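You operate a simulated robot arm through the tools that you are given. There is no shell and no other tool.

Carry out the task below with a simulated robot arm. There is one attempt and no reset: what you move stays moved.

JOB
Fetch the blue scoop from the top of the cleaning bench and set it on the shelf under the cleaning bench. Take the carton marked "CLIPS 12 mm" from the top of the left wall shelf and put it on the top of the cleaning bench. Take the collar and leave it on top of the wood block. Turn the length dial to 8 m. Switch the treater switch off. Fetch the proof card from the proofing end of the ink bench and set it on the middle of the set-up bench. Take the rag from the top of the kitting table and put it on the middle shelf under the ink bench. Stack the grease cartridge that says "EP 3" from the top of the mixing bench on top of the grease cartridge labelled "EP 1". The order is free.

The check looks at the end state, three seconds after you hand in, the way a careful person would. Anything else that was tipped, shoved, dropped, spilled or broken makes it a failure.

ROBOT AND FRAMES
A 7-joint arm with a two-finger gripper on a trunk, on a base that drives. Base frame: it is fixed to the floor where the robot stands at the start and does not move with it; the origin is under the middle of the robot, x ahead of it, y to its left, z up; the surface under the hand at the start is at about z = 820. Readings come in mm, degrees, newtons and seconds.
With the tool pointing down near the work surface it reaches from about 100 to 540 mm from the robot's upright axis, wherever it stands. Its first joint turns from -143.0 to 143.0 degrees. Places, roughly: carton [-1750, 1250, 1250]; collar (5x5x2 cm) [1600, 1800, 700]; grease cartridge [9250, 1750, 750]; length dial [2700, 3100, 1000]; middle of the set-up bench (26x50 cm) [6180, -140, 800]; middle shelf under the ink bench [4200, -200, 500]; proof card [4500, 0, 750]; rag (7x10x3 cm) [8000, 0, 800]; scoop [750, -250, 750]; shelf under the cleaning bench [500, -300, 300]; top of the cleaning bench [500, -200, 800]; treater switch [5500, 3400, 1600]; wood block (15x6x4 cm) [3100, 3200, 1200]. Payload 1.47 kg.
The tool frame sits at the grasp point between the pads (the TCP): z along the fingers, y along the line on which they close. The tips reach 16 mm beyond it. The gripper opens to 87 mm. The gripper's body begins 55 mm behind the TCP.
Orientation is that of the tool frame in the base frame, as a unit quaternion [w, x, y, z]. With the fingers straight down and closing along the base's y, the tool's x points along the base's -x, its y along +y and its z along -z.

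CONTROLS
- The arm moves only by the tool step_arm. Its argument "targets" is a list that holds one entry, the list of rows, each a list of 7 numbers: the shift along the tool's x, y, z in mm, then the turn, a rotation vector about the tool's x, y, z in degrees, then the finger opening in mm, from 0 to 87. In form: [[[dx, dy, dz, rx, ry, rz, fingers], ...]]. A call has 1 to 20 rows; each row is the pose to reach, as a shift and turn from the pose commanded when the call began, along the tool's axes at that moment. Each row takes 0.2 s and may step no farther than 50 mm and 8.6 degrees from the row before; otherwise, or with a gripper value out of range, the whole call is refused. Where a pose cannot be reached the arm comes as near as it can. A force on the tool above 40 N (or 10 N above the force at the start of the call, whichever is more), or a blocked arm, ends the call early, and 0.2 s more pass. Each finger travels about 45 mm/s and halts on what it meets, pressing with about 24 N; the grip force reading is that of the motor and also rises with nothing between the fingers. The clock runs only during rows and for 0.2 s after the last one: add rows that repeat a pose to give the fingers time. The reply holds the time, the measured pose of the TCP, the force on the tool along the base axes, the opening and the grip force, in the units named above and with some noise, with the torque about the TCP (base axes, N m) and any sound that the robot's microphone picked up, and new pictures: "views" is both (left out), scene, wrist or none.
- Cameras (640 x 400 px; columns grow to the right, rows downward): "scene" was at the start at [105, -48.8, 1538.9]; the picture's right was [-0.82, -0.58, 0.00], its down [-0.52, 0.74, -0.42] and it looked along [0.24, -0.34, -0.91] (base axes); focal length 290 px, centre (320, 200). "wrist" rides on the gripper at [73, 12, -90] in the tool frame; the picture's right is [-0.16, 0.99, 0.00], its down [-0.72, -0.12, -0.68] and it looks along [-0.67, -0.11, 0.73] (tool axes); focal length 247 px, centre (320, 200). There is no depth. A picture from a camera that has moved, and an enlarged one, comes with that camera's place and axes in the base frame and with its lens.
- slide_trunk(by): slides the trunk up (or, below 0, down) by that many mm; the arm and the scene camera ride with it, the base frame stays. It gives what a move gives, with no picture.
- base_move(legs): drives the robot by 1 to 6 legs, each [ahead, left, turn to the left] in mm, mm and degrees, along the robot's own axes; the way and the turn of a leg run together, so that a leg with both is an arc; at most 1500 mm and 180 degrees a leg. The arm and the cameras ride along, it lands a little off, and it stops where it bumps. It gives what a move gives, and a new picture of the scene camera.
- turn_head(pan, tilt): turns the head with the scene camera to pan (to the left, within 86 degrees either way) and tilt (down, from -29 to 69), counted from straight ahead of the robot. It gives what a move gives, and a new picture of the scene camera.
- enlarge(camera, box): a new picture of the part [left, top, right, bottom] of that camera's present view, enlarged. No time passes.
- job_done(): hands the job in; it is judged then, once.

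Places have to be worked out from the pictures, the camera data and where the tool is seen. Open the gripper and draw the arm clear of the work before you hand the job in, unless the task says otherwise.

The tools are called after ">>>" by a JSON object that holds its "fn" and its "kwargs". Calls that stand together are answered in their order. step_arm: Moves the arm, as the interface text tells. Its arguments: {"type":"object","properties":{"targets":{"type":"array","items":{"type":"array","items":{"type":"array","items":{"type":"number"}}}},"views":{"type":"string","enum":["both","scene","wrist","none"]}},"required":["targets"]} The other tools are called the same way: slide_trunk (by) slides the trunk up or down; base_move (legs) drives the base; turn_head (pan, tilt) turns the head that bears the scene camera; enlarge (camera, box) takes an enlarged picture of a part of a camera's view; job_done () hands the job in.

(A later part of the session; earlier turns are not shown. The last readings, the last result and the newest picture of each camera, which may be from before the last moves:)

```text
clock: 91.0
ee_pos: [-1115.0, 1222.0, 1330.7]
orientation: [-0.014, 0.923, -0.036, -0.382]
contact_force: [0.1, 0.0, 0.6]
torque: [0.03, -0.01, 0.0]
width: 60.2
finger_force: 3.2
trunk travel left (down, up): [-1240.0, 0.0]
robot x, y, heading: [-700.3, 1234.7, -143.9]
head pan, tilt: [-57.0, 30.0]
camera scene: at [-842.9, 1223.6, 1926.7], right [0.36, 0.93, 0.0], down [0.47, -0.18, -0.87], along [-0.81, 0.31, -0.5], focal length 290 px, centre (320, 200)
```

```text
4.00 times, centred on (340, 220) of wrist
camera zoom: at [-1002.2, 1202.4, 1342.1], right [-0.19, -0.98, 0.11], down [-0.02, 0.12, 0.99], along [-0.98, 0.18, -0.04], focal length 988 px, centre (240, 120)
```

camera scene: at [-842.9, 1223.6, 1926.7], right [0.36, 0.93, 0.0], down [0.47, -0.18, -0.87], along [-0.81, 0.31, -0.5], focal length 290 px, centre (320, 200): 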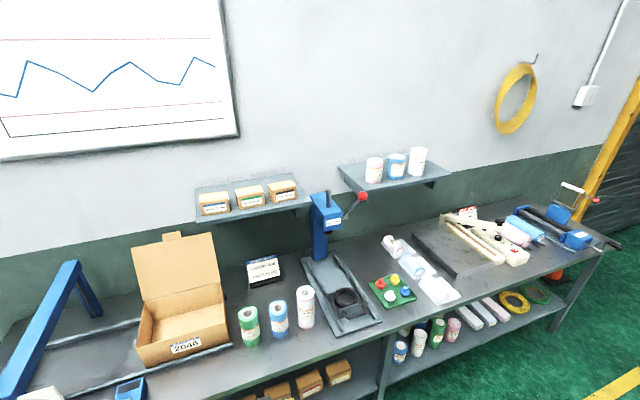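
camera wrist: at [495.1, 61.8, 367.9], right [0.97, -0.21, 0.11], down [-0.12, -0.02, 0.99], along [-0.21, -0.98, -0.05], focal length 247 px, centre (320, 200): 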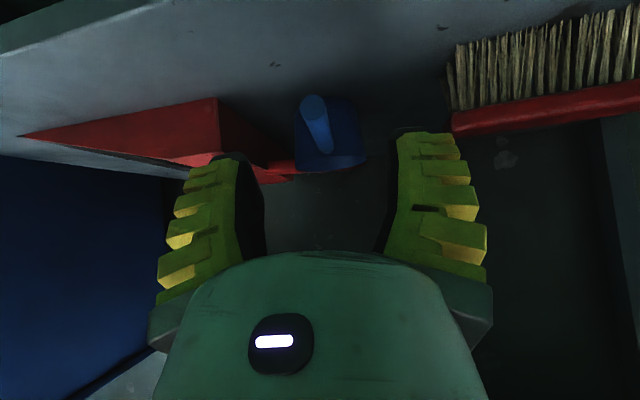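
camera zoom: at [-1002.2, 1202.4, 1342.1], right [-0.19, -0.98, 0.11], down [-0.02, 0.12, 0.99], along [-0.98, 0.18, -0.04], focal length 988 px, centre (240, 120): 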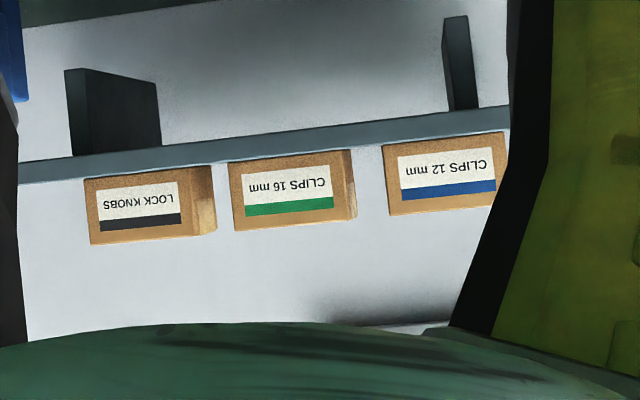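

The carton's front lower corner is at about [-1822, 1238, 1344], about 95 mm wide, 58 high, 58 deep, with free room behind it. I must grip it front-to-back from above, so I level the hand and test turning it 90° about its axis here in free space.

>>> {"fn": "step_arm", "kwargs": {"targets": [[[0, 0, 0, 0, 7.5, 0, 87], [0, 0, 0, 0, 15, 0, 87], [0, 0, 0, 0, 22.5, 0, 87], [0, 0, 0, 0, 30, 0, 87], [0, 0, 0, 0, 37.5, 0, 87], [0, 0, 0, 0, 45, 0, 87]]], "views": "none"}}

>>> {"fn": "step_arm", "kwargs": {"targets": [[[0, 0, 0, 0, 0, 8, 87], [0, 0, 0, 0, 0, 16, 87], [0, 0, 0, 0, 0, 24, 87], [0, 0, 0, 0, 0, 32, 87], [0, 0, 0, 0, 0, 40, 87], [0, 0, 0, 0, 0, 48, 87], [0, 0, 0, 0, 0, 56, 87], [0, 0, 0, 0, 0, 64, 87], [0, 0, 0, 0, 0, 72, 87], [0, 0, 0, 0, 0, 80, 87]]], "views": "both"}}

```text
clock: 92.4
ee_pos: [-1115.8, 1222.1, 1331.0]
orientation: [0.001, 0.999, -0.039, 0.002]
contact_force: [-0.5, 1.4, -1.2]
torque: [-0.02, 0.0, -0.02]
width: 86.9
finger_force: 0.1
trunk travel left (down, up): [-1240.0, 0.0]
robot x, y, heading: [-700.7, 1231.3, -144.3]
head pan, tilt: [-57.0, 30.0]
```

```text
clock: 94.6
ee_pos: [-1113.8, 1222.3, 1331.4]
orientation: [0.001, 0.739, -0.673, 0.0]
contact_force: [0.5, -1.2, 0.6]
torque: [-0.02, -0.02, 0.03]
width: 87.3
finger_force: 0.0
trunk travel left (down, up): [-1240.0, 0.0]
robot x, y, heading: [-703.6, 1231.5, -144.2]
head pan, tilt: [-57.0, 30.0]
camera scene: at [-842.9, 1223.6, 1926.7], right [0.36, 0.93, 0.0], down [0.47, -0.18, -0.87], along [-0.81, 0.31, -0.5], focal length 290 px, centre (320, 200)
camera wrist: at [-1120.2, 1148.8, 1420.0], right [-1.0, 0.07, 0.0], down [0.05, 0.73, 0.68], along [0.05, 0.68, -0.73], focal length 247 px, centre (320, 200)
```

scene: 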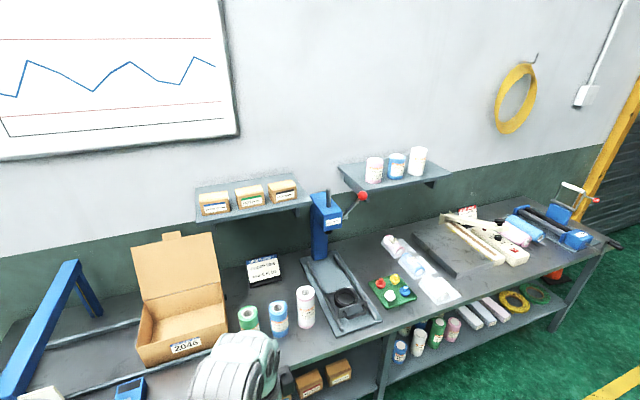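
wrist: 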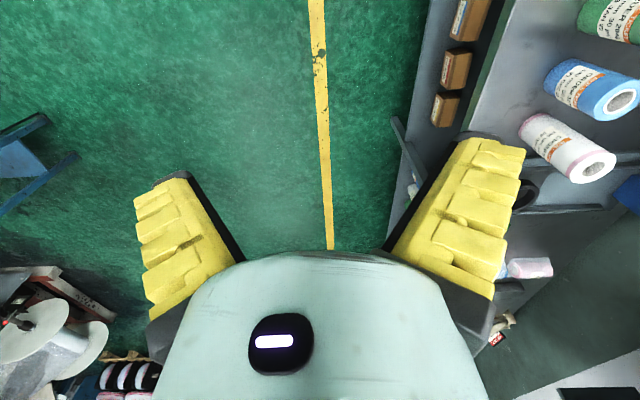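

The 90° turn is reachable. I finish the yaw, raise and extend the hand above carton height, then drive towards the shelf, stopping 60 mm short.

>>> {"fn": "step_arm", "kwargs": {"targets": [[[-2, 20, -30, 0, 0, 2, 87], [-4, 40, -60, 0, 0, 4, 87], [-5, 60, -90, 0, 0, 5.3, 87], [-6.6, 69.7, -114, 0, 0, 5.3, 87]]], "views": "none"}}

>>> {"fn": "base_move", "kwargs": {"legs": [[515, -332, 0]]}}

>>> {"fn": "enlarge", "kwargs": {"camera": "wrist", "box": [0, 0, 640, 400]}}

```text
clock: 95.6
ee_pos: [-1185.5, 1224.7, 1443.0]
orientation: [0.001, 0.709, -0.705, 0.002]
contact_force: [-0.5, 1.0, -1.1]
torque: [0.01, 0.02, -0.01]
width: 87.0
finger_force: 0.1
out of reach, approached as far as the arm can: row 2
trunk travel left (down, up): [-1240.0, 0.0]
robot x, y, heading: [-701.4, 1232.9, -144.2]
head pan, tilt: [-57.0, 30.0]
```

```text
clock: 99.0
ee_pos: [-1785.3, 1191.9, 1443.8]
orientation: [-0.002, -0.704, 0.71, 0.0]
contact_force: [0.0, 0.5, -0.3]
torque: [0.01, -0.02, 0.03]
width: 86.9
finger_force: 0.1
trunk travel left (down, up): [-1240.0, 0.0]
robot x, y, heading: [-1304.7, 1191.1, -145.1]
head pan, tilt: [-57.0, 30.0]
camera scene: at [-1442.7, 1188.2, 1926.7], right [0.37, 0.93, 0.0], down [0.46, -0.19, -0.87], along [-0.8, 0.32, -0.5], focal length 290 px, centre (320, 200)
```

scene: 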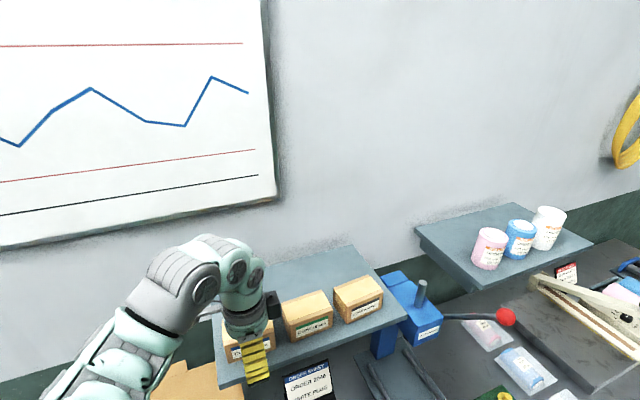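

```text
1.00 times, centred on (320, 200) of wrist (not enlarged: the box is as wide or as high as the picture)
camera zoom: at [-1797.9, 1120.7, 1532.4], right [-0.99, 0.17, 0.0], down [0.12, 0.72, 0.68], along [0.11, 0.67, -0.73], focal length 247 px, centre (320, 200)
```

zoom: 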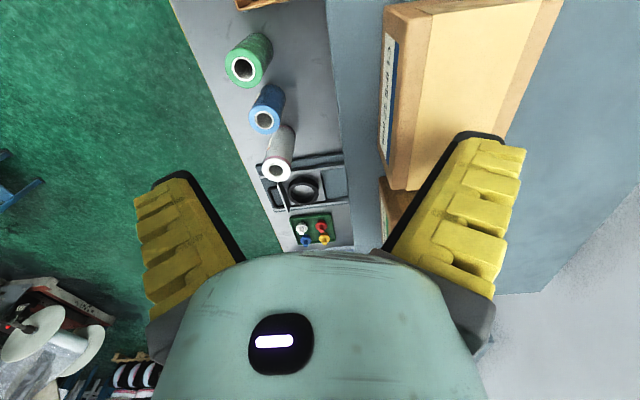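

The carton is right below-ahead. I enlarge the wrist view to get its edges exactly.

>>> {"fn": "enlarge", "kwargs": {"camera": "wrist", "box": [340, 0, 600, 200]}}

>>> {"fn": "enlarge", "kwargs": {"camera": "scene", "box": [180, 240, 420, 400]}}

```text
2.00 times, centred on (470, 100) of wrist
camera zoom: at [-1797.9, 1120.7, 1532.4], right [-0.99, 0.17, 0.0], down [0.12, 0.72, 0.68], along [0.11, 0.67, -0.73], focal length 494 px, centre (20, 400)
```

zoom: 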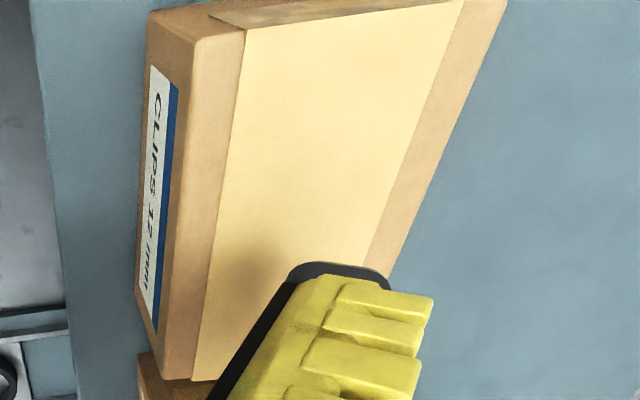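

```text
2.50 times, centred on (300, 320) of scene
camera zoom: at [-1442.7, 1188.2, 1926.7], right [0.37, 0.93, 0.0], down [0.46, -0.19, -0.87], along [-0.8, 0.32, -0.5], focal length 726 px, centre (370, -100)
```

zoom: 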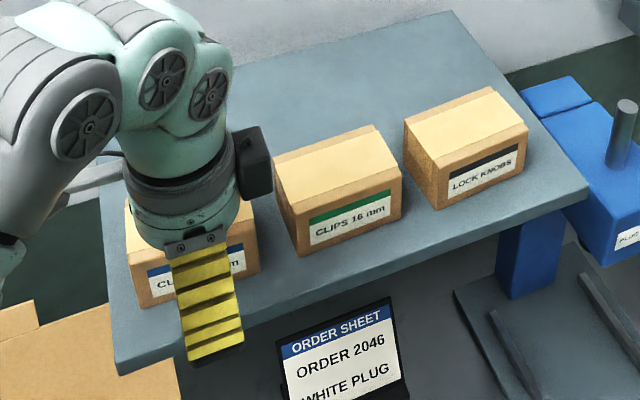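

Top face spans x -1895…-1831, y 1143…1239 (z≈1402), nearly square to the wall. I drive 78 mm closer so the hand is centred over it.

>>> {"fn": "base_move", "kwargs": {"legs": [[64.5, -43.8, 0]]}}

>>> {"fn": "enlarge", "kwargs": {"camera": "wrist", "box": [160, 0, 480, 200]}}

```text
clock: 100.0
ee_pos: [-1865.1, 1191.2, 1443.1]
orientation: [-0.001, -0.704, 0.71, -0.001]
contact_force: [-0.4, -0.6, -0.3]
torque: [-0.01, -0.02, 0.0]
width: 87.0
finger_force: 0.1
trunk travel left (down, up): [-1240.0, 0.0]
robot x, y, heading: [-1381.6, 1194.0, -144.4]
head pan, tilt: [-57.0, 30.0]
camera scene: at [-1522.3, 1186.6, 1926.6], right [0.37, 0.93, 0.0], down [0.46, -0.19, -0.87], along [-0.8, 0.32, -0.5], focal length 290 px, centre (320, 200)
```

scene: 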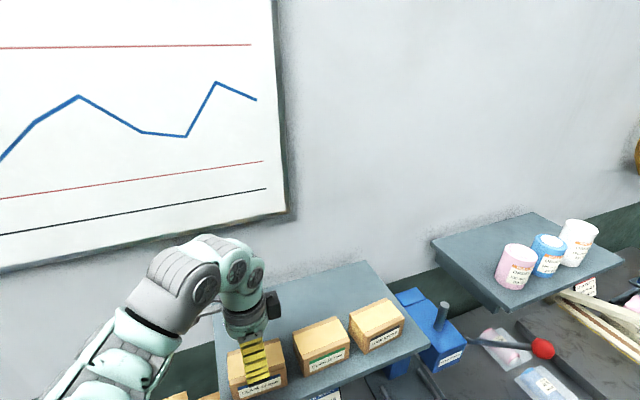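

```text
2.00 times, centred on (320, 100) of wrist
camera zoom: at [-1877.4, 1118.8, 1532.3], right [-0.99, 0.17, 0.0], down [0.12, 0.72, 0.68], along [0.11, 0.67, -0.73], focal length 494 px, centre (320, 400)
```

zoom: 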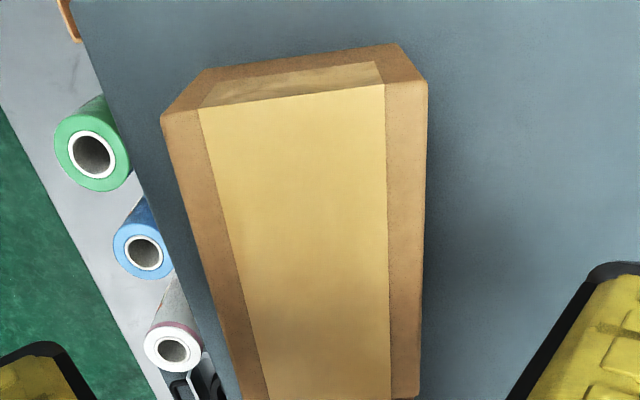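

The hand is centred over the carton within a few millimetres. I turn 3° to match it and lower so the fingers straddle it front and back.

>>> {"fn": "step_arm", "kwargs": {"targets": [[[0, 0, 16, 0, 0, 1.5, 87], [0, 0, 32, 0, 0, 2.8, 87], [0, 0, 48, 0, 0, 2.8, 87], [0, 0, 62, 0, 0, 2.8, 87], [0, 0, 62, 0, 0, 2.8, 87]]], "views": "both"}}

```text
clock: 101.2
ee_pos: [-1866.4, 1191.5, 1381.4]
orientation: [-0.001, -0.687, 0.727, -0.001]
contact_force: [0.7, -0.2, 0.8]
torque: [-0.02, 0.01, -0.08]
width: 86.9
finger_force: 0.0
trunk travel left (down, up): [-1240.0, 0.0]
robot x, y, heading: [-1383.0, 1193.6, -144.6]
head pan, tilt: [-57.0, 30.0]
camera scene: at [-1522.3, 1186.6, 1926.7], right [0.37, 0.93, 0.0], down [0.46, -0.19, -0.87], along [-0.8, 0.32, -0.5], focal length 290 px, centre (320, 200)
camera wrist: at [-1882.2, 1118.8, 1470.3], right [-0.98, 0.21, 0.0], down [0.16, 0.72, 0.68], along [0.15, 0.66, -0.73], focal length 247 px, centre (320, 200)
```

scene: 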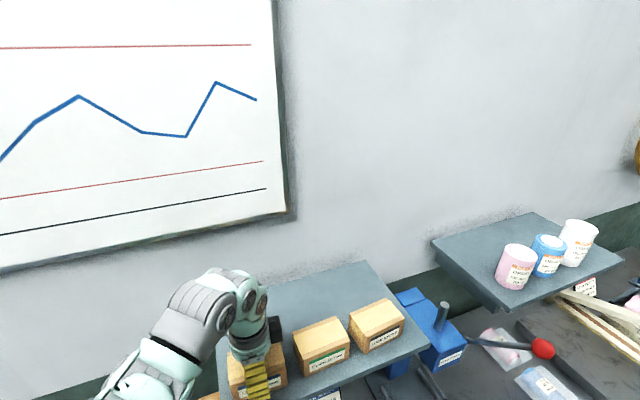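
wrist: 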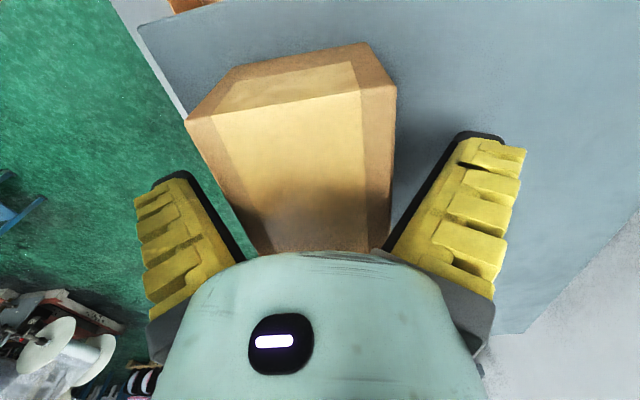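

Fingers straddle the carton without contact. I close on it.

>>> {"fn": "step_arm", "kwargs": {"targets": [[[0, 0, 0, 0, 0, 0, 60], [0, 0, 0, 0, 0, 0, 40], [0, 0, 0, 0, 0, 0, 40], [0, 0, 0, 0, 0, 0, 40]]], "views": "wrist"}}

```text
clock: 102.2
ee_pos: [-1866.3, 1189.6, 1381.4]
orientation: [0.0, -0.687, 0.727, -0.001]
contact_force: [0.9, 0.5, -0.1]
torque: [0.05, -0.07, -0.02]
width: 71.2
finger_force: 24.2
trunk travel left (down, up): [-1240.0, 0.0]
robot x, y, heading: [-1380.9, 1191.2, -144.6]
head pan, tilt: [-57.0, 30.0]
camera wrist: at [-1881.8, 1118.5, 1469.9], right [-0.98, 0.21, 0.0], down [0.16, 0.72, 0.68], along [0.15, 0.66, -0.73], focal length 247 px, centre (320, 200)
```

wrist: 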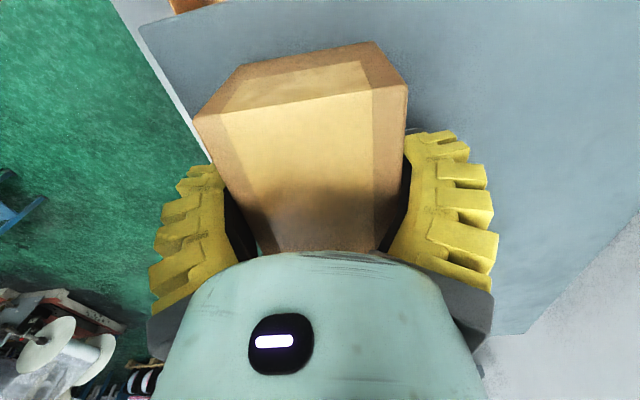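

Gripped at 71 mm. I lift it straight up 60 mm.

>>> {"fn": "step_arm", "kwargs": {"targets": [[[0, 0, -8, 0, 0, 0, 40], [0, 0, -22, 0, 0, 0, 40], [0, 0, -40, 0, 0, 0, 40], [0, 0, -60, 0, 0, 0, 40]]], "views": "both"}}

```text
clock: 103.2
ee_pos: [-1863.8, 1188.7, 1439.6]
orientation: [0.0, -0.687, 0.727, -0.001]
contact_force: [0.0, 0.2, -6.4]
torque: [-0.01, 0.0, 0.02]
width: 71.1
finger_force: 24.1
trunk travel left (down, up): [-1240.0, 0.0]
robot x, y, heading: [-1381.9, 1193.5, -144.7]
head pan, tilt: [-57.0, 30.0]
camera scene: at [-1522.4, 1186.5, 1926.6], right [0.37, 0.93, 0.0], down [0.47, -0.19, -0.87], along [-0.8, 0.32, -0.5], focal length 290 px, centre (320, 200)
camera wrist: at [-1880.2, 1117.9, 1529.0], right [-0.98, 0.21, 0.0], down [0.15, 0.72, 0.68], along [0.15, 0.66, -0.73], focal length 247 px, centre (320, 200)
```

scene: 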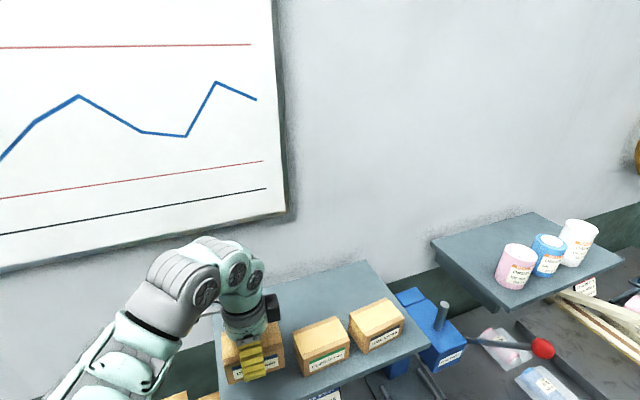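
wrist: 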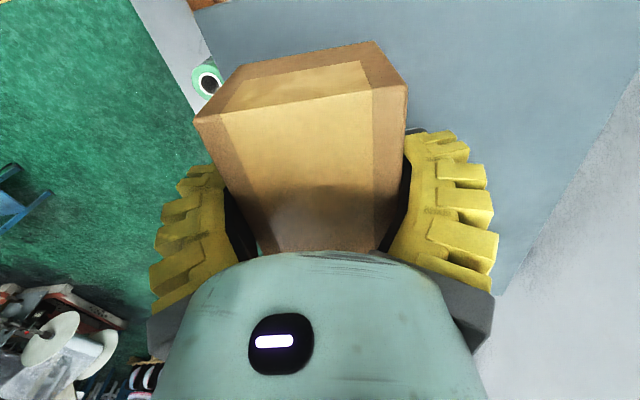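

The carton is lifted (about 6 N). I back out from the shelf, drive to the cleaning bench and turn to face it.

>>> {"fn": "base_move", "kwargs": {"legs": [[-555, 393, 0], [-710.7, 1107.4, 0], [0, 0, 89.7]]}}

>>> {"fn": "slide_trunk", "kwargs": {"by": -400}}

>>> {"fn": "turn_head", "kwargs": {"pan": -57, "tilt": 38}}

>>> {"fn": "enlarge", "kwargs": {"camera": "wrist", "box": [0, 0, 640, 400]}}

```text
clock: 117.0
ee_pos: [542.5, 264.3, 1439.8]
orientation: [-0.001, 1.0, -0.012, 0.001]
contact_force: [-1.0, -0.1, -6.0]
torque: [0.0, -0.04, 0.0]
width: 70.5
finger_force: 24.0
trunk travel left (down, up): [-1240.0, 0.0]
robot x, y, heading: [520.7, 748.3, -52.9]
head pan, tilt: [-57.0, 30.0]
camera scene: at [534.9, 607.0, 1926.6], right [-0.94, 0.34, 0.0], down [0.17, 0.47, -0.87], along [-0.29, -0.81, -0.5], focal length 290 px, centre (320, 200)
```

scene: 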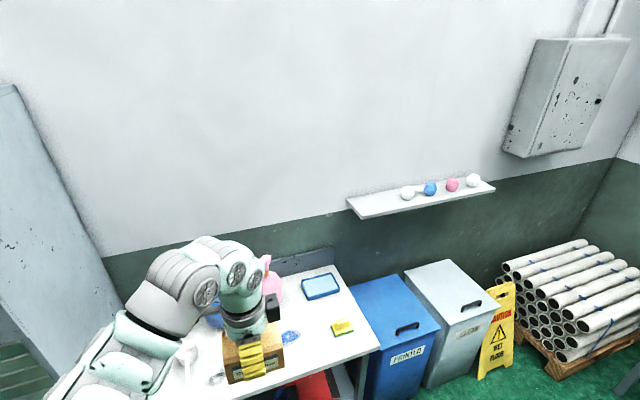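

```text
clock: 120.8
ee_pos: [542.9, 265.0, 1038.8]
orientation: [-0.001, 1.0, -0.012, 0.001]
contact_force: [-0.5, -0.8, -5.6]
torque: [0.01, -0.04, 0.0]
width: 70.5
finger_force: 23.6
trunk travel left (down, up): [-840.0, 400.0]
robot x, y, heading: [522.8, 748.2, -52.8]
head pan, tilt: [-57.0, 30.0]
```

```text
clock: 121.5
ee_pos: [543.2, 265.5, 1039.3]
orientation: [0.0, 1.0, -0.011, 0.0]
contact_force: [-0.2, 0.0, -5.5]
torque: [0.03, -0.03, -0.02]
width: 70.5
finger_force: 24.0
trunk travel left (down, up): [-840.0, 400.0]
robot x, y, heading: [523.3, 745.7, -53.0]
head pan, tilt: [-57.0, 38.0]
camera scene: at [536.2, 611.1, 1514.3], right [-0.94, 0.34, 0.0], down [0.21, 0.58, -0.79], along [-0.27, -0.74, -0.62], focal length 290 px, centre (320, 200)
```

scene: 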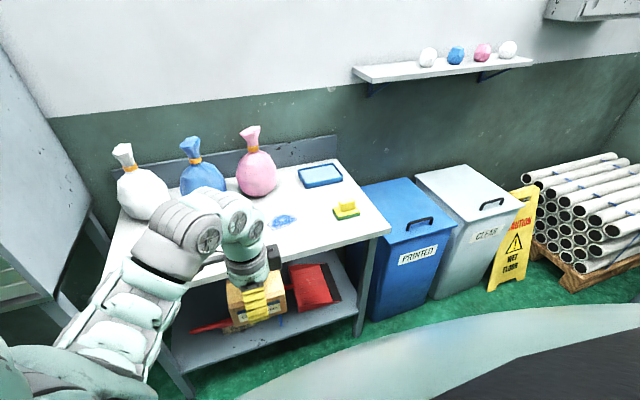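

```text
1.00 times, centred on (320, 200) of wrist (not enlarged: the box is as wide or as high as the picture)
camera zoom: at [614.7, 252.1, 1128.9], right [-0.18, -0.98, 0.0], down [-0.72, 0.13, 0.68], along [-0.67, 0.12, -0.73], focal length 247 px, centre (320, 200)
```

zoom: 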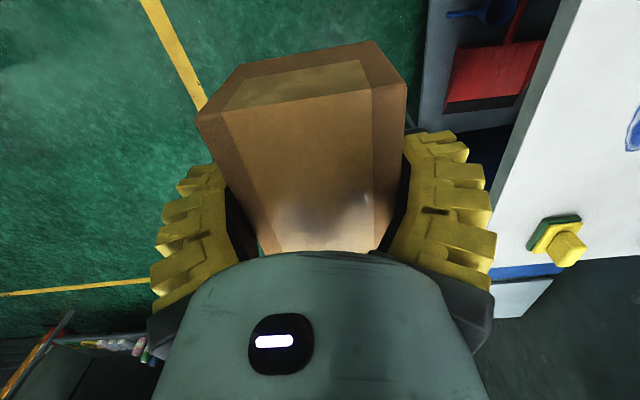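

I drive 373 mm in over the bench and lower towards the free area where the scoop was.

>>> {"fn": "base_move", "kwargs": {"legs": [[293, -231, 0]]}}

>>> {"fn": "slide_trunk", "kwargs": {"by": -165}}

>>> {"fn": "enlarge", "kwargs": {"camera": "scene", "box": [60, 160, 400, 400]}}

>>> {"fn": "enlarge", "kwargs": {"camera": "wrist", "box": [0, 0, 640, 400]}}

```text
clock: 123.9
ee_pos: [533.8, -111.0, 1040.0]
orientation: [-0.001, 1.0, -0.011, 0.001]
contact_force: [0.0, 0.0, -5.3]
torque: [0.0, -0.01, 0.0]
width: 70.4
finger_force: 24.0
trunk travel left (down, up): [-840.0, 400.0]
robot x, y, heading: [513.2, 370.9, -52.7]
head pan, tilt: [-57.0, 38.0]
camera scene: at [526.5, 234.7, 1514.2], right [-0.94, 0.34, 0.0], down [0.21, 0.58, -0.79], along [-0.27, -0.74, -0.62], focal length 290 px, centre (320, 200)
```

scene: 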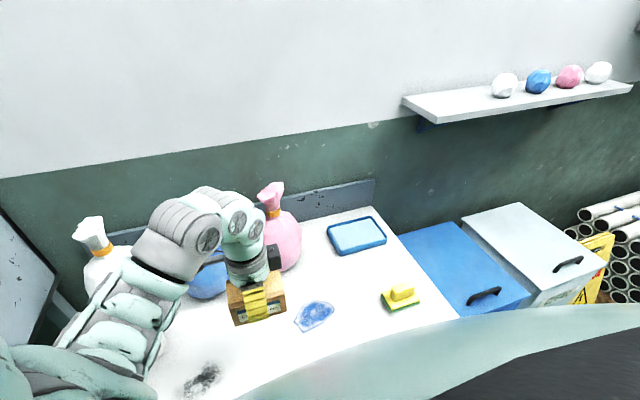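

```text
clock: 125.8
ee_pos: [533.4, -111.5, 874.8]
orientation: [-0.001, 1.0, -0.012, 0.001]
contact_force: [-0.5, 0.4, -4.7]
torque: [0.02, -0.06, -0.06]
width: 70.3
finger_force: 24.3
trunk travel left (down, up): [-675.0, 565.0]
robot x, y, heading: [514.1, 368.7, -52.8]
head pan, tilt: [-57.0, 38.0]
```

```text
1.67 times, centred on (230, 280) of scene
camera zoom: at [526.5, 234.7, 1349.3], right [-0.94, 0.34, 0.0], down [0.21, 0.58, -0.79], along [-0.27, -0.74, -0.62], focal length 484 px, centre (470, 67)
```

zoom: 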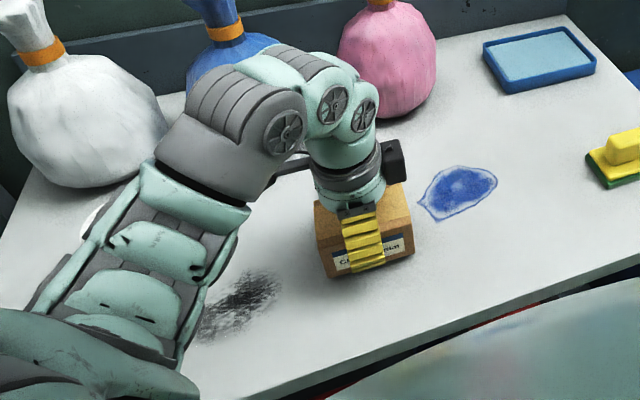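

```text
1.00 times, centred on (320, 200) of wrist (not enlarged: the box is as wide or as high as the picture)
camera zoom: at [605.3, -124.3, 964.0], right [-0.18, -0.98, 0.0], down [-0.72, 0.13, 0.68], along [-0.67, 0.12, -0.73], focal length 247 px, centre (320, 200)
```

zoom: 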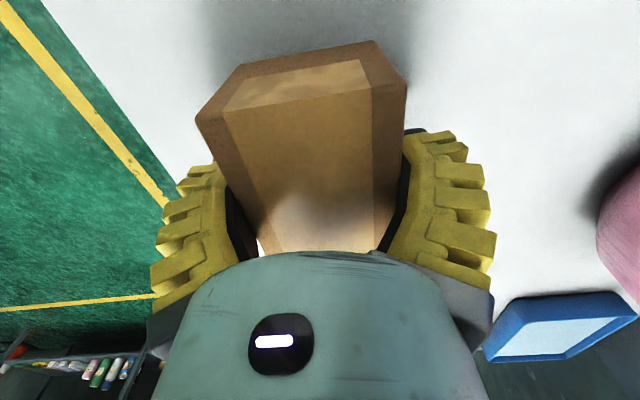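

The forearm hangs rather low over the bench in this stance. I raise the trunk 130 mm and lower with the arm instead, which keeps the elbow well clear.

>>> {"fn": "slide_trunk", "kwargs": {"by": 130}}

>>> {"fn": "step_arm", "kwargs": {"targets": [[[0, 0, 30, 0, 0, 0, 40], [0, 0, 60, 0, 0, 0, 40], [0, 0, 90, 0, 0, 0, 40], [0, 0, 120, 0, 0, 0, 40], [0, 0, 134, 0, 0, 0, 40]]], "views": "both"}}

```text
clock: 127.3
ee_pos: [533.0, -110.7, 1004.0]
orientation: [-0.001, 1.0, -0.012, 0.0]
contact_force: [0.3, 0.2, -5.3]
torque: [0.0, -0.02, -0.03]
width: 69.9
finger_force: 23.8
trunk travel left (down, up): [-805.0, 435.0]
robot x, y, heading: [510.5, 370.1, -53.0]
head pan, tilt: [-57.0, 38.0]
```

```text
clock: 128.6
ee_pos: [532.4, -110.5, 869.1]
orientation: [-0.001, 1.0, -0.012, 0.0]
contact_force: [0.6, 0.3, -6.3]
torque: [0.02, -0.02, 0.02]
width: 69.8
finger_force: 23.7
trunk travel left (down, up): [-805.0, 435.0]
robot x, y, heading: [512.3, 367.1, -52.6]
head pan, tilt: [-57.0, 38.0]
camera scene: at [526.4, 234.7, 1479.2], right [-0.94, 0.34, 0.0], down [0.21, 0.58, -0.79], along [-0.27, -0.74, -0.62], focal length 290 px, centre (320, 200)
camera wrist: at [604.4, -124.1, 958.4], right [-0.18, -0.98, 0.0], down [-0.72, 0.13, 0.68], along [-0.67, 0.12, -0.73], focal length 247 px, centre (320, 200)
```

scene: 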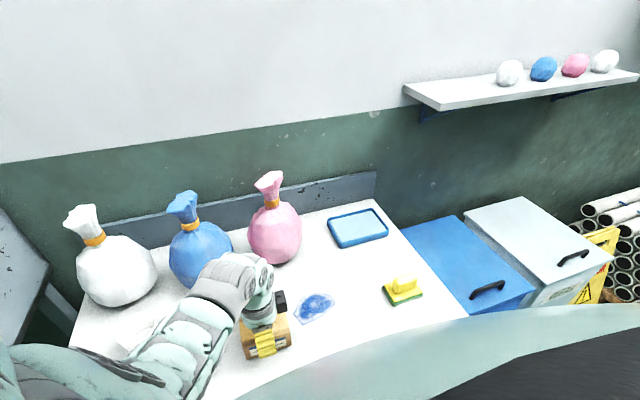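
wrist: 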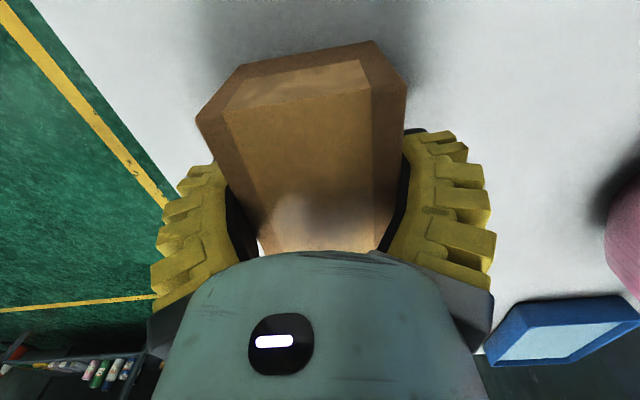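

Now lower in small steps until the carton touches the bench (expected near TCP z 857).

>>> {"fn": "step_arm", "kwargs": {"targets": [[[0, 0, 4, 0, 0, 0, 40], [0, 0, 7, 0, 0, 0, 40], [0, 0, 10, 0, 0, 0, 40], [0, 0, 12, 0, 0, 0, 40]]], "views": "none"}}

```text
clock: 129.6
ee_pos: [532.8, -111.9, 860.0]
orientation: [-0.001, 1.0, -0.011, -0.001]
contact_force: [0.9, 13.9, 31.9]
torque: [0.34, -0.08, 0.13]
width: 70.2
finger_force: 23.8
trunk travel left (down, up): [-805.0, 435.0]
robot x, y, heading: [515.3, 370.9, -52.8]
head pan, tilt: [-57.0, 38.0]
```

It has touched down (32 N). I ease up 2 mm and open the fingers.

>>> {"fn": "step_arm", "kwargs": {"targets": [[[0, 0, -2.5, 0, 0, 0, 60], [0, 0, -2.5, 0, 0, 0, 87], [0, 0, -2.5, 0, 0, 0, 87], [0, 0, -2.5, 0, 0, 0, 87]]], "views": "wrist"}}

```text
clock: 130.6
ee_pos: [532.2, -113.2, 860.7]
orientation: [0.0, 1.0, -0.012, 0.001]
contact_force: [0.4, -0.9, -0.5]
torque: [0.03, 0.0, -0.02]
width: 87.2
finger_force: 0.0
trunk travel left (down, up): [-805.0, 435.0]
robot x, y, heading: [514.0, 372.0, -52.9]
head pan, tilt: [-57.0, 38.0]
camera wrist: at [605.2, -125.0, 951.2], right [-0.18, -0.98, 0.0], down [-0.72, 0.13, 0.68], along [-0.67, 0.12, -0.73], focal length 247 px, centre (320, 200)
```

wrist: 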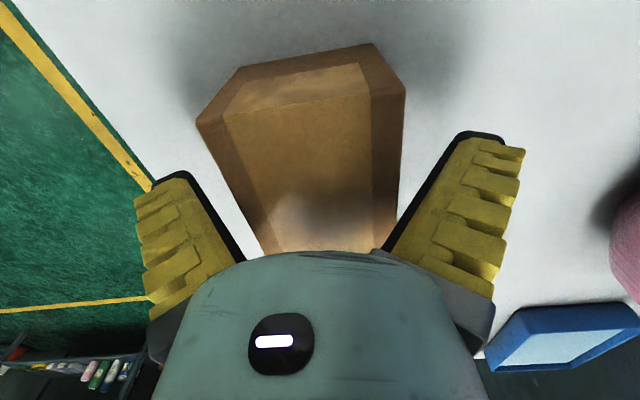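

The carton stands on the bench. I raise the hand clear, turn it back to neutral, and back away.

>>> {"fn": "step_arm", "kwargs": {"targets": [[[0, 0, -20, 0, 0, 0, 87], [0, 0, -50, 0, 0, 0, 87], [0, 0, -85, 0, 0, 0, 87], [0, 0, -120, 0, 0, 0, 87], [0, 0, -120, 0, 0, -8, 87], [0, 0, -120, 0, 0, -16, 87], [0, 0, -120, 0, 0, -24, 87], [0, 0, -120, 0, 0, -32, 87], [0, 0, -120, 0, 0, -40, 87], [0, 0, -120, 0, 0, -48, 87], [0, 0, -120, 0, 0, -56, 87], [0, 0, -120, 0, 0, -64, 87], [0, 0, -120, 0, 0, -72, 87], [0, 0, -120, 0, 0, -80, 87], [0, 0, -120, 0, 0, -88, 87]]], "views": "scene"}}

>>> {"fn": "base_move", "kwargs": {"legs": [[-359, 271, 0]]}}

>>> {"fn": "enlarge", "kwargs": {"camera": "scene", "box": [0, 0, 640, 400]}}

```text
clock: 133.8
ee_pos: [533.2, -111.4, 981.3]
orientation: [0.001, 0.726, 0.688, 0.001]
contact_force: [-0.3, -0.8, 1.1]
torque: [0.02, 0.02, -0.02]
width: 87.0
finger_force: 0.2
trunk travel left (down, up): [-805.0, 435.0]
robot x, y, heading: [512.7, 371.0, -52.7]
head pan, tilt: [-57.0, 38.0]
camera scene: at [526.5, 234.5, 1479.3], right [-0.94, 0.34, 0.0], down [0.21, 0.58, -0.79], along [-0.27, -0.74, -0.62], focal length 290 px, centre (320, 200)
```

scene: 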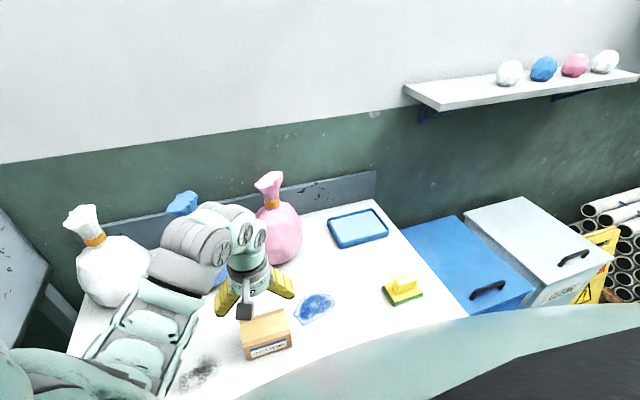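

```text
clock: 136.5
ee_pos: [533.1, 341.1, 980.4]
orientation: [0.0, 0.725, 0.689, 0.0]
contact_force: [-0.2, 0.3, -0.4]
torque: [0.0, -0.02, 0.0]
width: 86.8
finger_force: 0.0
trunk travel left (down, up): [-805.0, 435.0]
robot x, y, heading: [508.8, 824.0, -52.3]
head pan, tilt: [-57.0, 38.0]
camera scene: at [524.1, 687.6, 1479.3], right [-0.94, 0.33, 0.0], down [0.2, 0.58, -0.79], along [-0.26, -0.74, -0.62], focal length 290 px, centre (320, 200)
```

scene: 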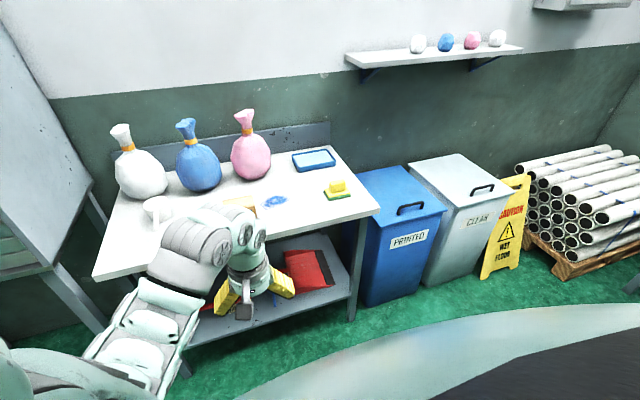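

```text
1.00 times, centred on (320, 200) of scene (not enlarged: the box is as wide or as high as the picture)
camera zoom: at [524.1, 687.6, 1479.3], right [-0.94, 0.33, 0.0], down [0.2, 0.58, -0.79], along [-0.26, -0.74, -0.62], focal length 290 px, centre (320, 200)
```

zoom: 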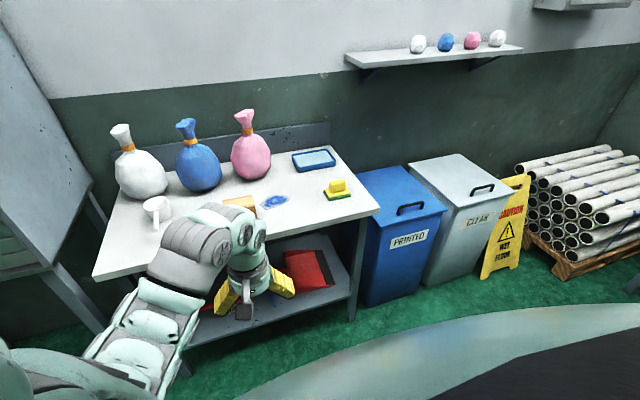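

The carton is on the bench. Next, the collar: I turn around to face the blue bench and restore the trunk height.

>>> {"fn": "base_move", "kwargs": {"legs": [[0, 0, 177]]}}

>>> {"fn": "slide_trunk", "kwargs": {"by": 95}}

>>> {"fn": "turn_head", "kwargs": {"pan": -57, "tilt": 20}}

>>> {"fn": "turn_head", "kwargs": {"pan": -80, "tilt": 20}}

```text
clock: 144.1
ee_pos: [507.7, 1307.2, 981.6]
orientation: [-0.002, -0.674, 0.739, 0.001]
contact_force: [-0.9, -0.2, 1.0]
torque: [0.02, 0.0, -0.02]
width: 87.3
finger_force: 0.1
trunk travel left (down, up): [-805.0, 435.0]
robot x, y, heading: [512.4, 824.8, 125.2]
head pan, tilt: [-57.0, 38.0]
camera scene: at [501.8, 961.8, 1479.3], right [0.93, -0.37, 0.0], down [-0.23, -0.57, -0.79], along [0.29, 0.73, -0.62], focal length 290 px, centre (320, 200)
```

scene: 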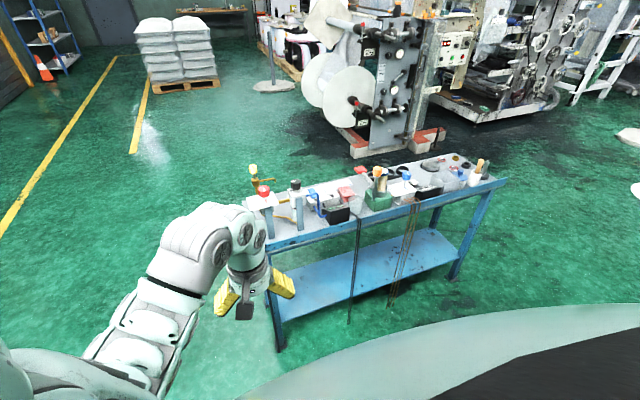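

```text
clock: 145.4
ee_pos: [507.5, 1307.5, 1075.6]
orientation: [-0.002, -0.673, 0.74, 0.0]
contact_force: [-0.1, 0.6, 0.5]
torque: [-0.02, 0.0, -0.02]
width: 87.3
finger_force: 0.1
trunk travel left (down, up): [-900.0, 340.0]
robot x, y, heading: [510.7, 828.1, 125.2]
head pan, tilt: [-57.0, 38.0]
```

```text
clock: 146.2
ee_pos: [507.9, 1307.0, 1075.6]
orientation: [-0.001, -0.674, 0.739, 0.0]
contact_force: [-0.8, 0.7, -0.6]
torque: [0.01, 0.0, 0.01]
width: 87.1
finger_force: 0.1
trunk travel left (down, up): [-900.0, 340.0]
robot x, y, heading: [511.8, 822.7, 125.3]
head pan, tilt: [-57.0, 20.0]
camera scene: at [504.3, 968.2, 1602.6], right [0.93, -0.37, 0.0], down [-0.13, -0.32, -0.94], along [0.35, 0.87, -0.34], focal length 290 px, centre (320, 200)
```

scene: 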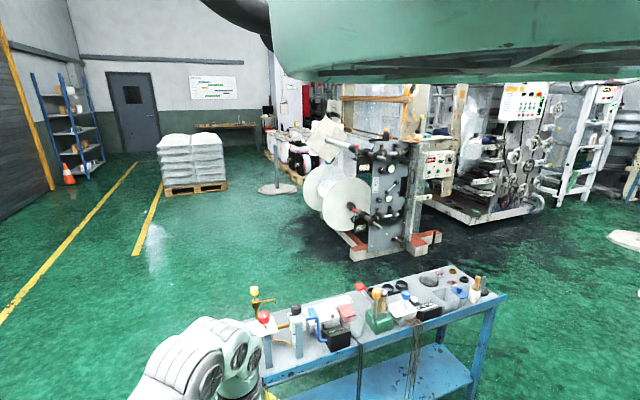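

```text
clock: 147.1
ee_pos: [506.6, 1307.3, 1076.2]
orientation: [-0.001, -0.673, 0.739, 0.0]
contact_force: [0.3, 0.5, -0.5]
torque: [-0.02, -0.02, 0.01]
width: 87.2
finger_force: 0.1
trunk travel left (down, up): [-900.0, 340.0]
robot x, y, heading: [511.9, 821.5, 124.8]
head pan, tilt: [-80.0, 20.0]
camera scene: at [535.3, 947.8, 1602.7], right [0.71, -0.7, 0.0], down [-0.24, -0.24, -0.94], along [0.66, 0.67, -0.34], focal length 290 px, centre (320, 200)
```

scene: 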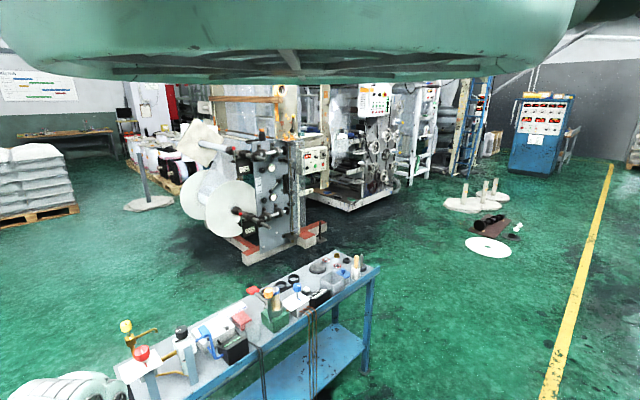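

I enlarge the blue bench to find the collar, and the machine behind for the dial and the wood block.

>>> {"fn": "enlarge", "kwargs": {"camera": "scene", "box": [100, 240, 400, 400]}}

>>> {"fn": "enlarge", "kwargs": {"camera": "scene", "box": [240, 240, 380, 330]}}

>>> {"fn": "enlarge", "kwargs": {"camera": "scene", "box": [180, 80, 480, 260]}}

>>> {"fn": "enlarge", "kwargs": {"camera": "scene", "box": [400, 80, 640, 270]}}

```text
2.13 times, centred on (250, 320) of scene
camera zoom: at [535.3, 947.8, 1602.7], right [0.71, -0.7, 0.0], down [-0.24, -0.24, -0.94], along [0.66, 0.67, -0.34], focal length 620 px, centre (469, -56)
```

zoom: 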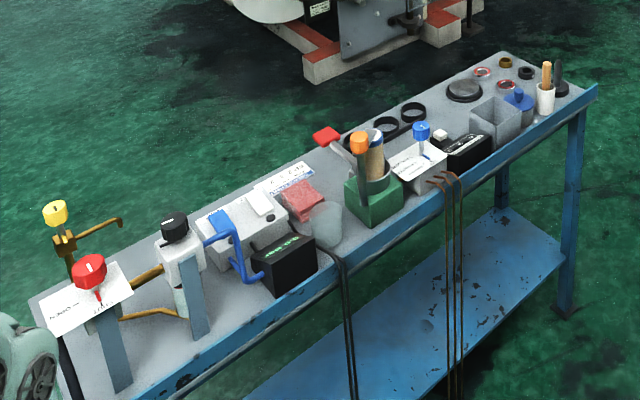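

```text
4.44 times, centred on (310, 285) of scene
camera zoom: at [535.3, 947.8, 1602.7], right [0.71, -0.7, 0.0], down [-0.24, -0.24, -0.94], along [0.66, 0.67, -0.34], focal length 1291 px, centre (364, -178)
```

zoom: 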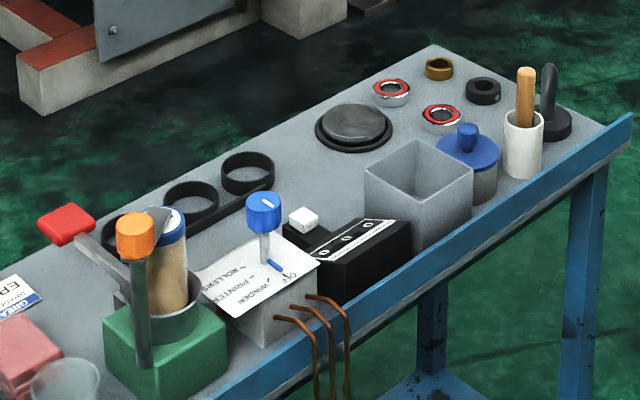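

```text
2.13 times, centred on (330, 170) of scene
camera zoom: at [535.3, 947.8, 1602.7], right [0.71, -0.7, 0.0], down [-0.24, -0.24, -0.94], along [0.66, 0.67, -0.34], focal length 620 px, centre (299, 264)
```

zoom: 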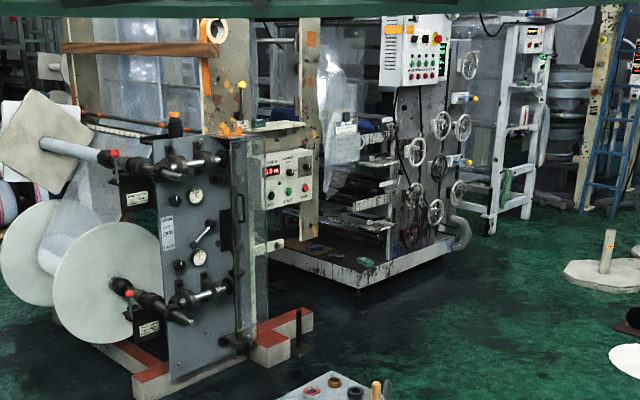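

```text
2.11 times, centred on (520, 175) of scene
camera zoom: at [535.3, 947.8, 1602.7], right [0.71, -0.7, 0.0], down [-0.24, -0.24, -0.94], along [0.66, 0.67, -0.34], focal length 612 px, centre (-101, 253)
```

zoom: 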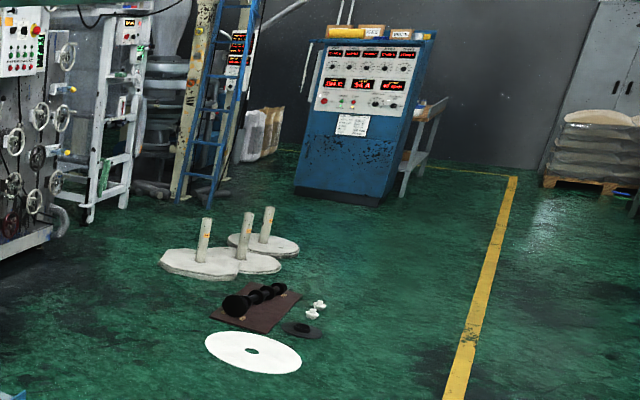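

The bench's right end holds two red bearings, a brass bushing and the black shaft collar with its set screw, at about [1667, 1877, 710]. I drive to stand in front of that end.

>>> {"fn": "base_move", "kwargs": {"legs": [[-240, -1239, 0]]}}

>>> {"fn": "turn_head", "kwargs": {"pan": -57, "tilt": 35}}

>>> {"fn": "enlarge", "kwargs": {"camera": "wrist", "box": [0, 0, 640, 400]}}

```text
clock: 153.6
ee_pos: [1676.4, 1849.6, 1076.6]
orientation: [-0.001, -0.679, 0.734, 0.0]
contact_force: [0.6, 0.0, -0.3]
torque: [0.04, 0.0, 0.0]
width: 87.1
finger_force: 0.0
trunk travel left (down, up): [-900.0, 340.0]
robot x, y, heading: [1685.8, 1370.8, 126.1]
head pan, tilt: [-80.0, 20.0]
camera scene: at [1709.7, 1491.2, 1602.7], right [0.72, -0.7, 0.0], down [-0.24, -0.25, -0.94], along [0.65, 0.68, -0.34], focal length 290 px, centre (320, 200)
```

scene: 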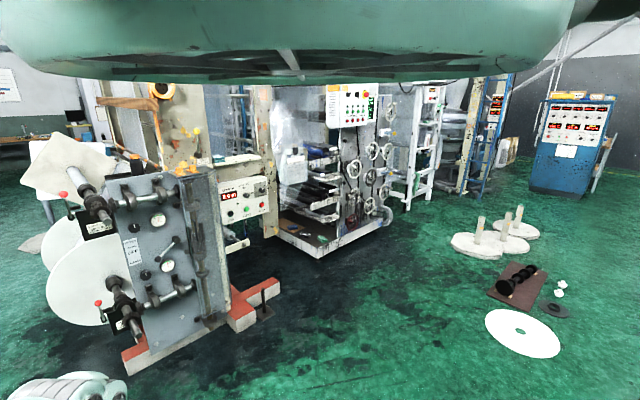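

```text
clock: 154.5
ee_pos: [1675.6, 1849.1, 1075.8]
orientation: [-0.001, -0.679, 0.734, 0.0]
contact_force: [-0.2, 0.0, 0.4]
torque: [-0.01, -0.01, 0.06]
width: 87.1
finger_force: 0.1
trunk travel left (down, up): [-900.0, 340.0]
robot x, y, heading: [1688.7, 1364.6, 126.1]
head pan, tilt: [-57.0, 35.0]
camera scene: at [1676.7, 1506.4, 1578.9], right [0.93, -0.36, 0.0], down [-0.21, -0.53, -0.82], along [0.29, 0.76, -0.57], focal length 290 px, centre (320, 200)
```

scene: 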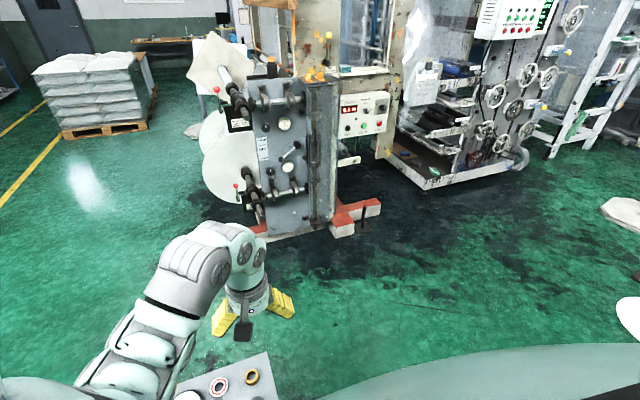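

```text
1.00 times, centred on (320, 200) of wrist (not enlarged: the box is as wide or as high as the picture)
camera zoom: at [1659.0, 1778.9, 1165.7], right [-0.97, 0.24, 0.0], down [0.17, 0.71, 0.68], along [0.16, 0.66, -0.73], focal length 247 px, centre (320, 200)
```

zoom: 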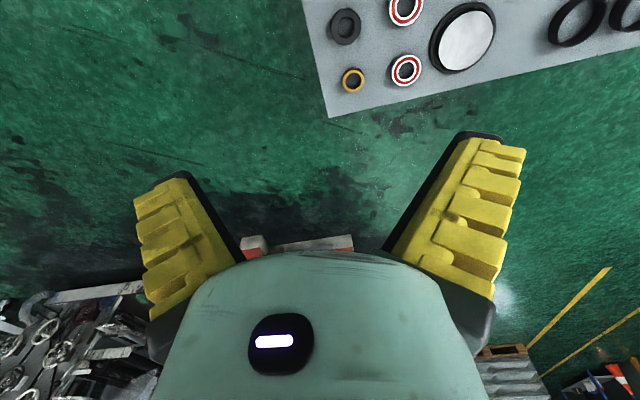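

The collar lies at about [1637, 1847, 715], the brass bushing behind it and bearings to its left. I shift the base 39 mm in -x and lower the trunk 150 mm.

>>> {"fn": "base_move", "kwargs": {"legs": [[23, 31.5, 0]]}}

>>> {"fn": "slide_trunk", "kwargs": {"by": -150}}

>>> {"fn": "enlarge", "kwargs": {"camera": "wrist", "box": [0, 0, 640, 400]}}

```text
clock: 155.3
ee_pos: [1637.4, 1849.7, 1077.1]
orientation: [-0.001, -0.679, 0.734, 0.001]
contact_force: [-0.2, 0.0, -0.3]
torque: [0.01, -0.01, 0.0]
width: 86.7
finger_force: 0.1
trunk travel left (down, up): [-900.0, 340.0]
robot x, y, heading: [1645.9, 1369.1, 125.8]
head pan, tilt: [-57.0, 35.0]
camera scene: at [1638.0, 1507.1, 1578.9], right [0.93, -0.36, 0.0], down [-0.21, -0.54, -0.82], along [0.29, 0.76, -0.57], focal length 290 px, centre (320, 200)
```

scene: 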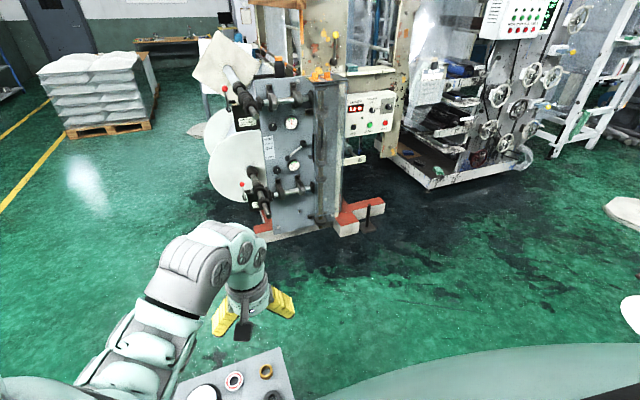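

```text
clock: 157.1
ee_pos: [1638.1, 1850.0, 926.8]
orientation: [-0.001, -0.679, 0.735, 0.0]
contact_force: [-1.2, 0.3, -0.7]
torque: [-0.02, -0.01, -0.03]
width: 87.0
finger_force: 0.1
trunk travel left (down, up): [-750.0, 490.0]
robot x, y, heading: [1649.0, 1367.1, 126.2]
head pan, tilt: [-57.0, 35.0]
```

```text
1.00 times, centred on (320, 200) of wrist (not enlarged: the box is as wide or as high as the picture)
camera zoom: at [1620.2, 1779.6, 1015.8], right [-0.97, 0.23, 0.0], down [0.17, 0.71, 0.68], along [0.16, 0.66, -0.73], focal length 247 px, centre (320, 200)
```

zoom: 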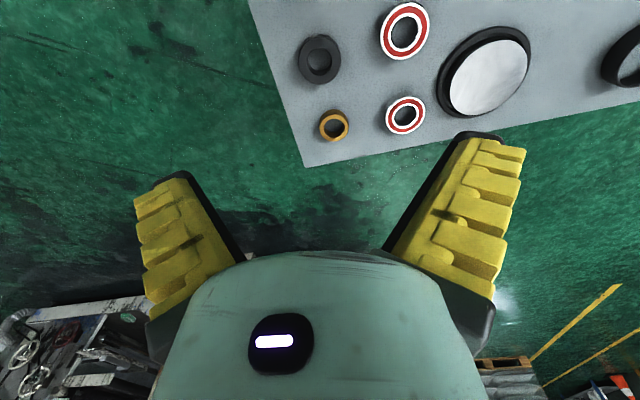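

Confirmed: collar at [1637, 1847]. I lower the hand with a 70 mm opening to just above it.

>>> {"fn": "step_arm", "kwargs": {"targets": [[[1, 0, 40, 0, 0, 0, 75], [2, 0, 80, 0, 0, 0, 70], [3, 0.7, 120, 0, 0, 0, 70], [3, 0.7, 155, 0, 0, 0, 70], [3, 0.7, 185, 0, 0, 0, 70]]], "views": "both"}}

```text
clock: 158.3
ee_pos: [1638.9, 1847.9, 741.9]
orientation: [-0.002, -0.678, 0.735, 0.0]
contact_force: [-0.4, -0.1, 0.1]
torque: [0.05, -0.02, -0.01]
width: 73.6
finger_force: 2.5
trunk travel left (down, up): [-750.0, 490.0]
robot x, y, heading: [1649.6, 1372.9, 126.0]
head pan, tilt: [-57.0, 35.0]
camera scene: at [1638.0, 1507.1, 1428.8], right [0.93, -0.36, 0.0], down [-0.21, -0.54, -0.82], along [0.29, 0.76, -0.57], focal length 290 px, centre (320, 200)
camera wrist: at [1620.5, 1777.6, 830.7], right [-0.97, 0.24, 0.0], down [0.18, 0.71, 0.68], along [0.16, 0.66, -0.74], focal length 247 px, centre (320, 200)
```

scene: 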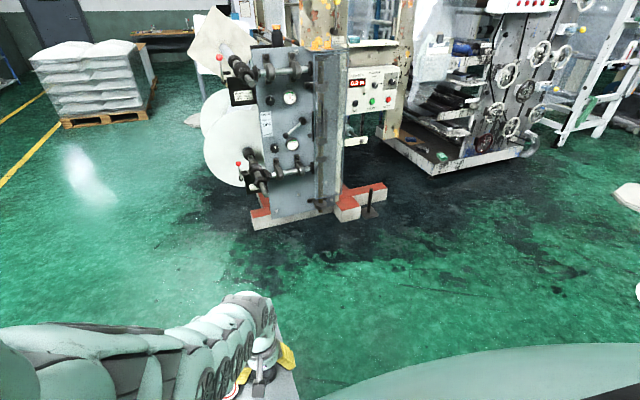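
wrist: 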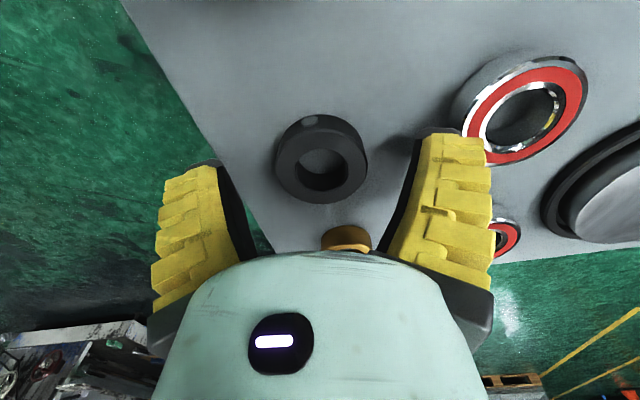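

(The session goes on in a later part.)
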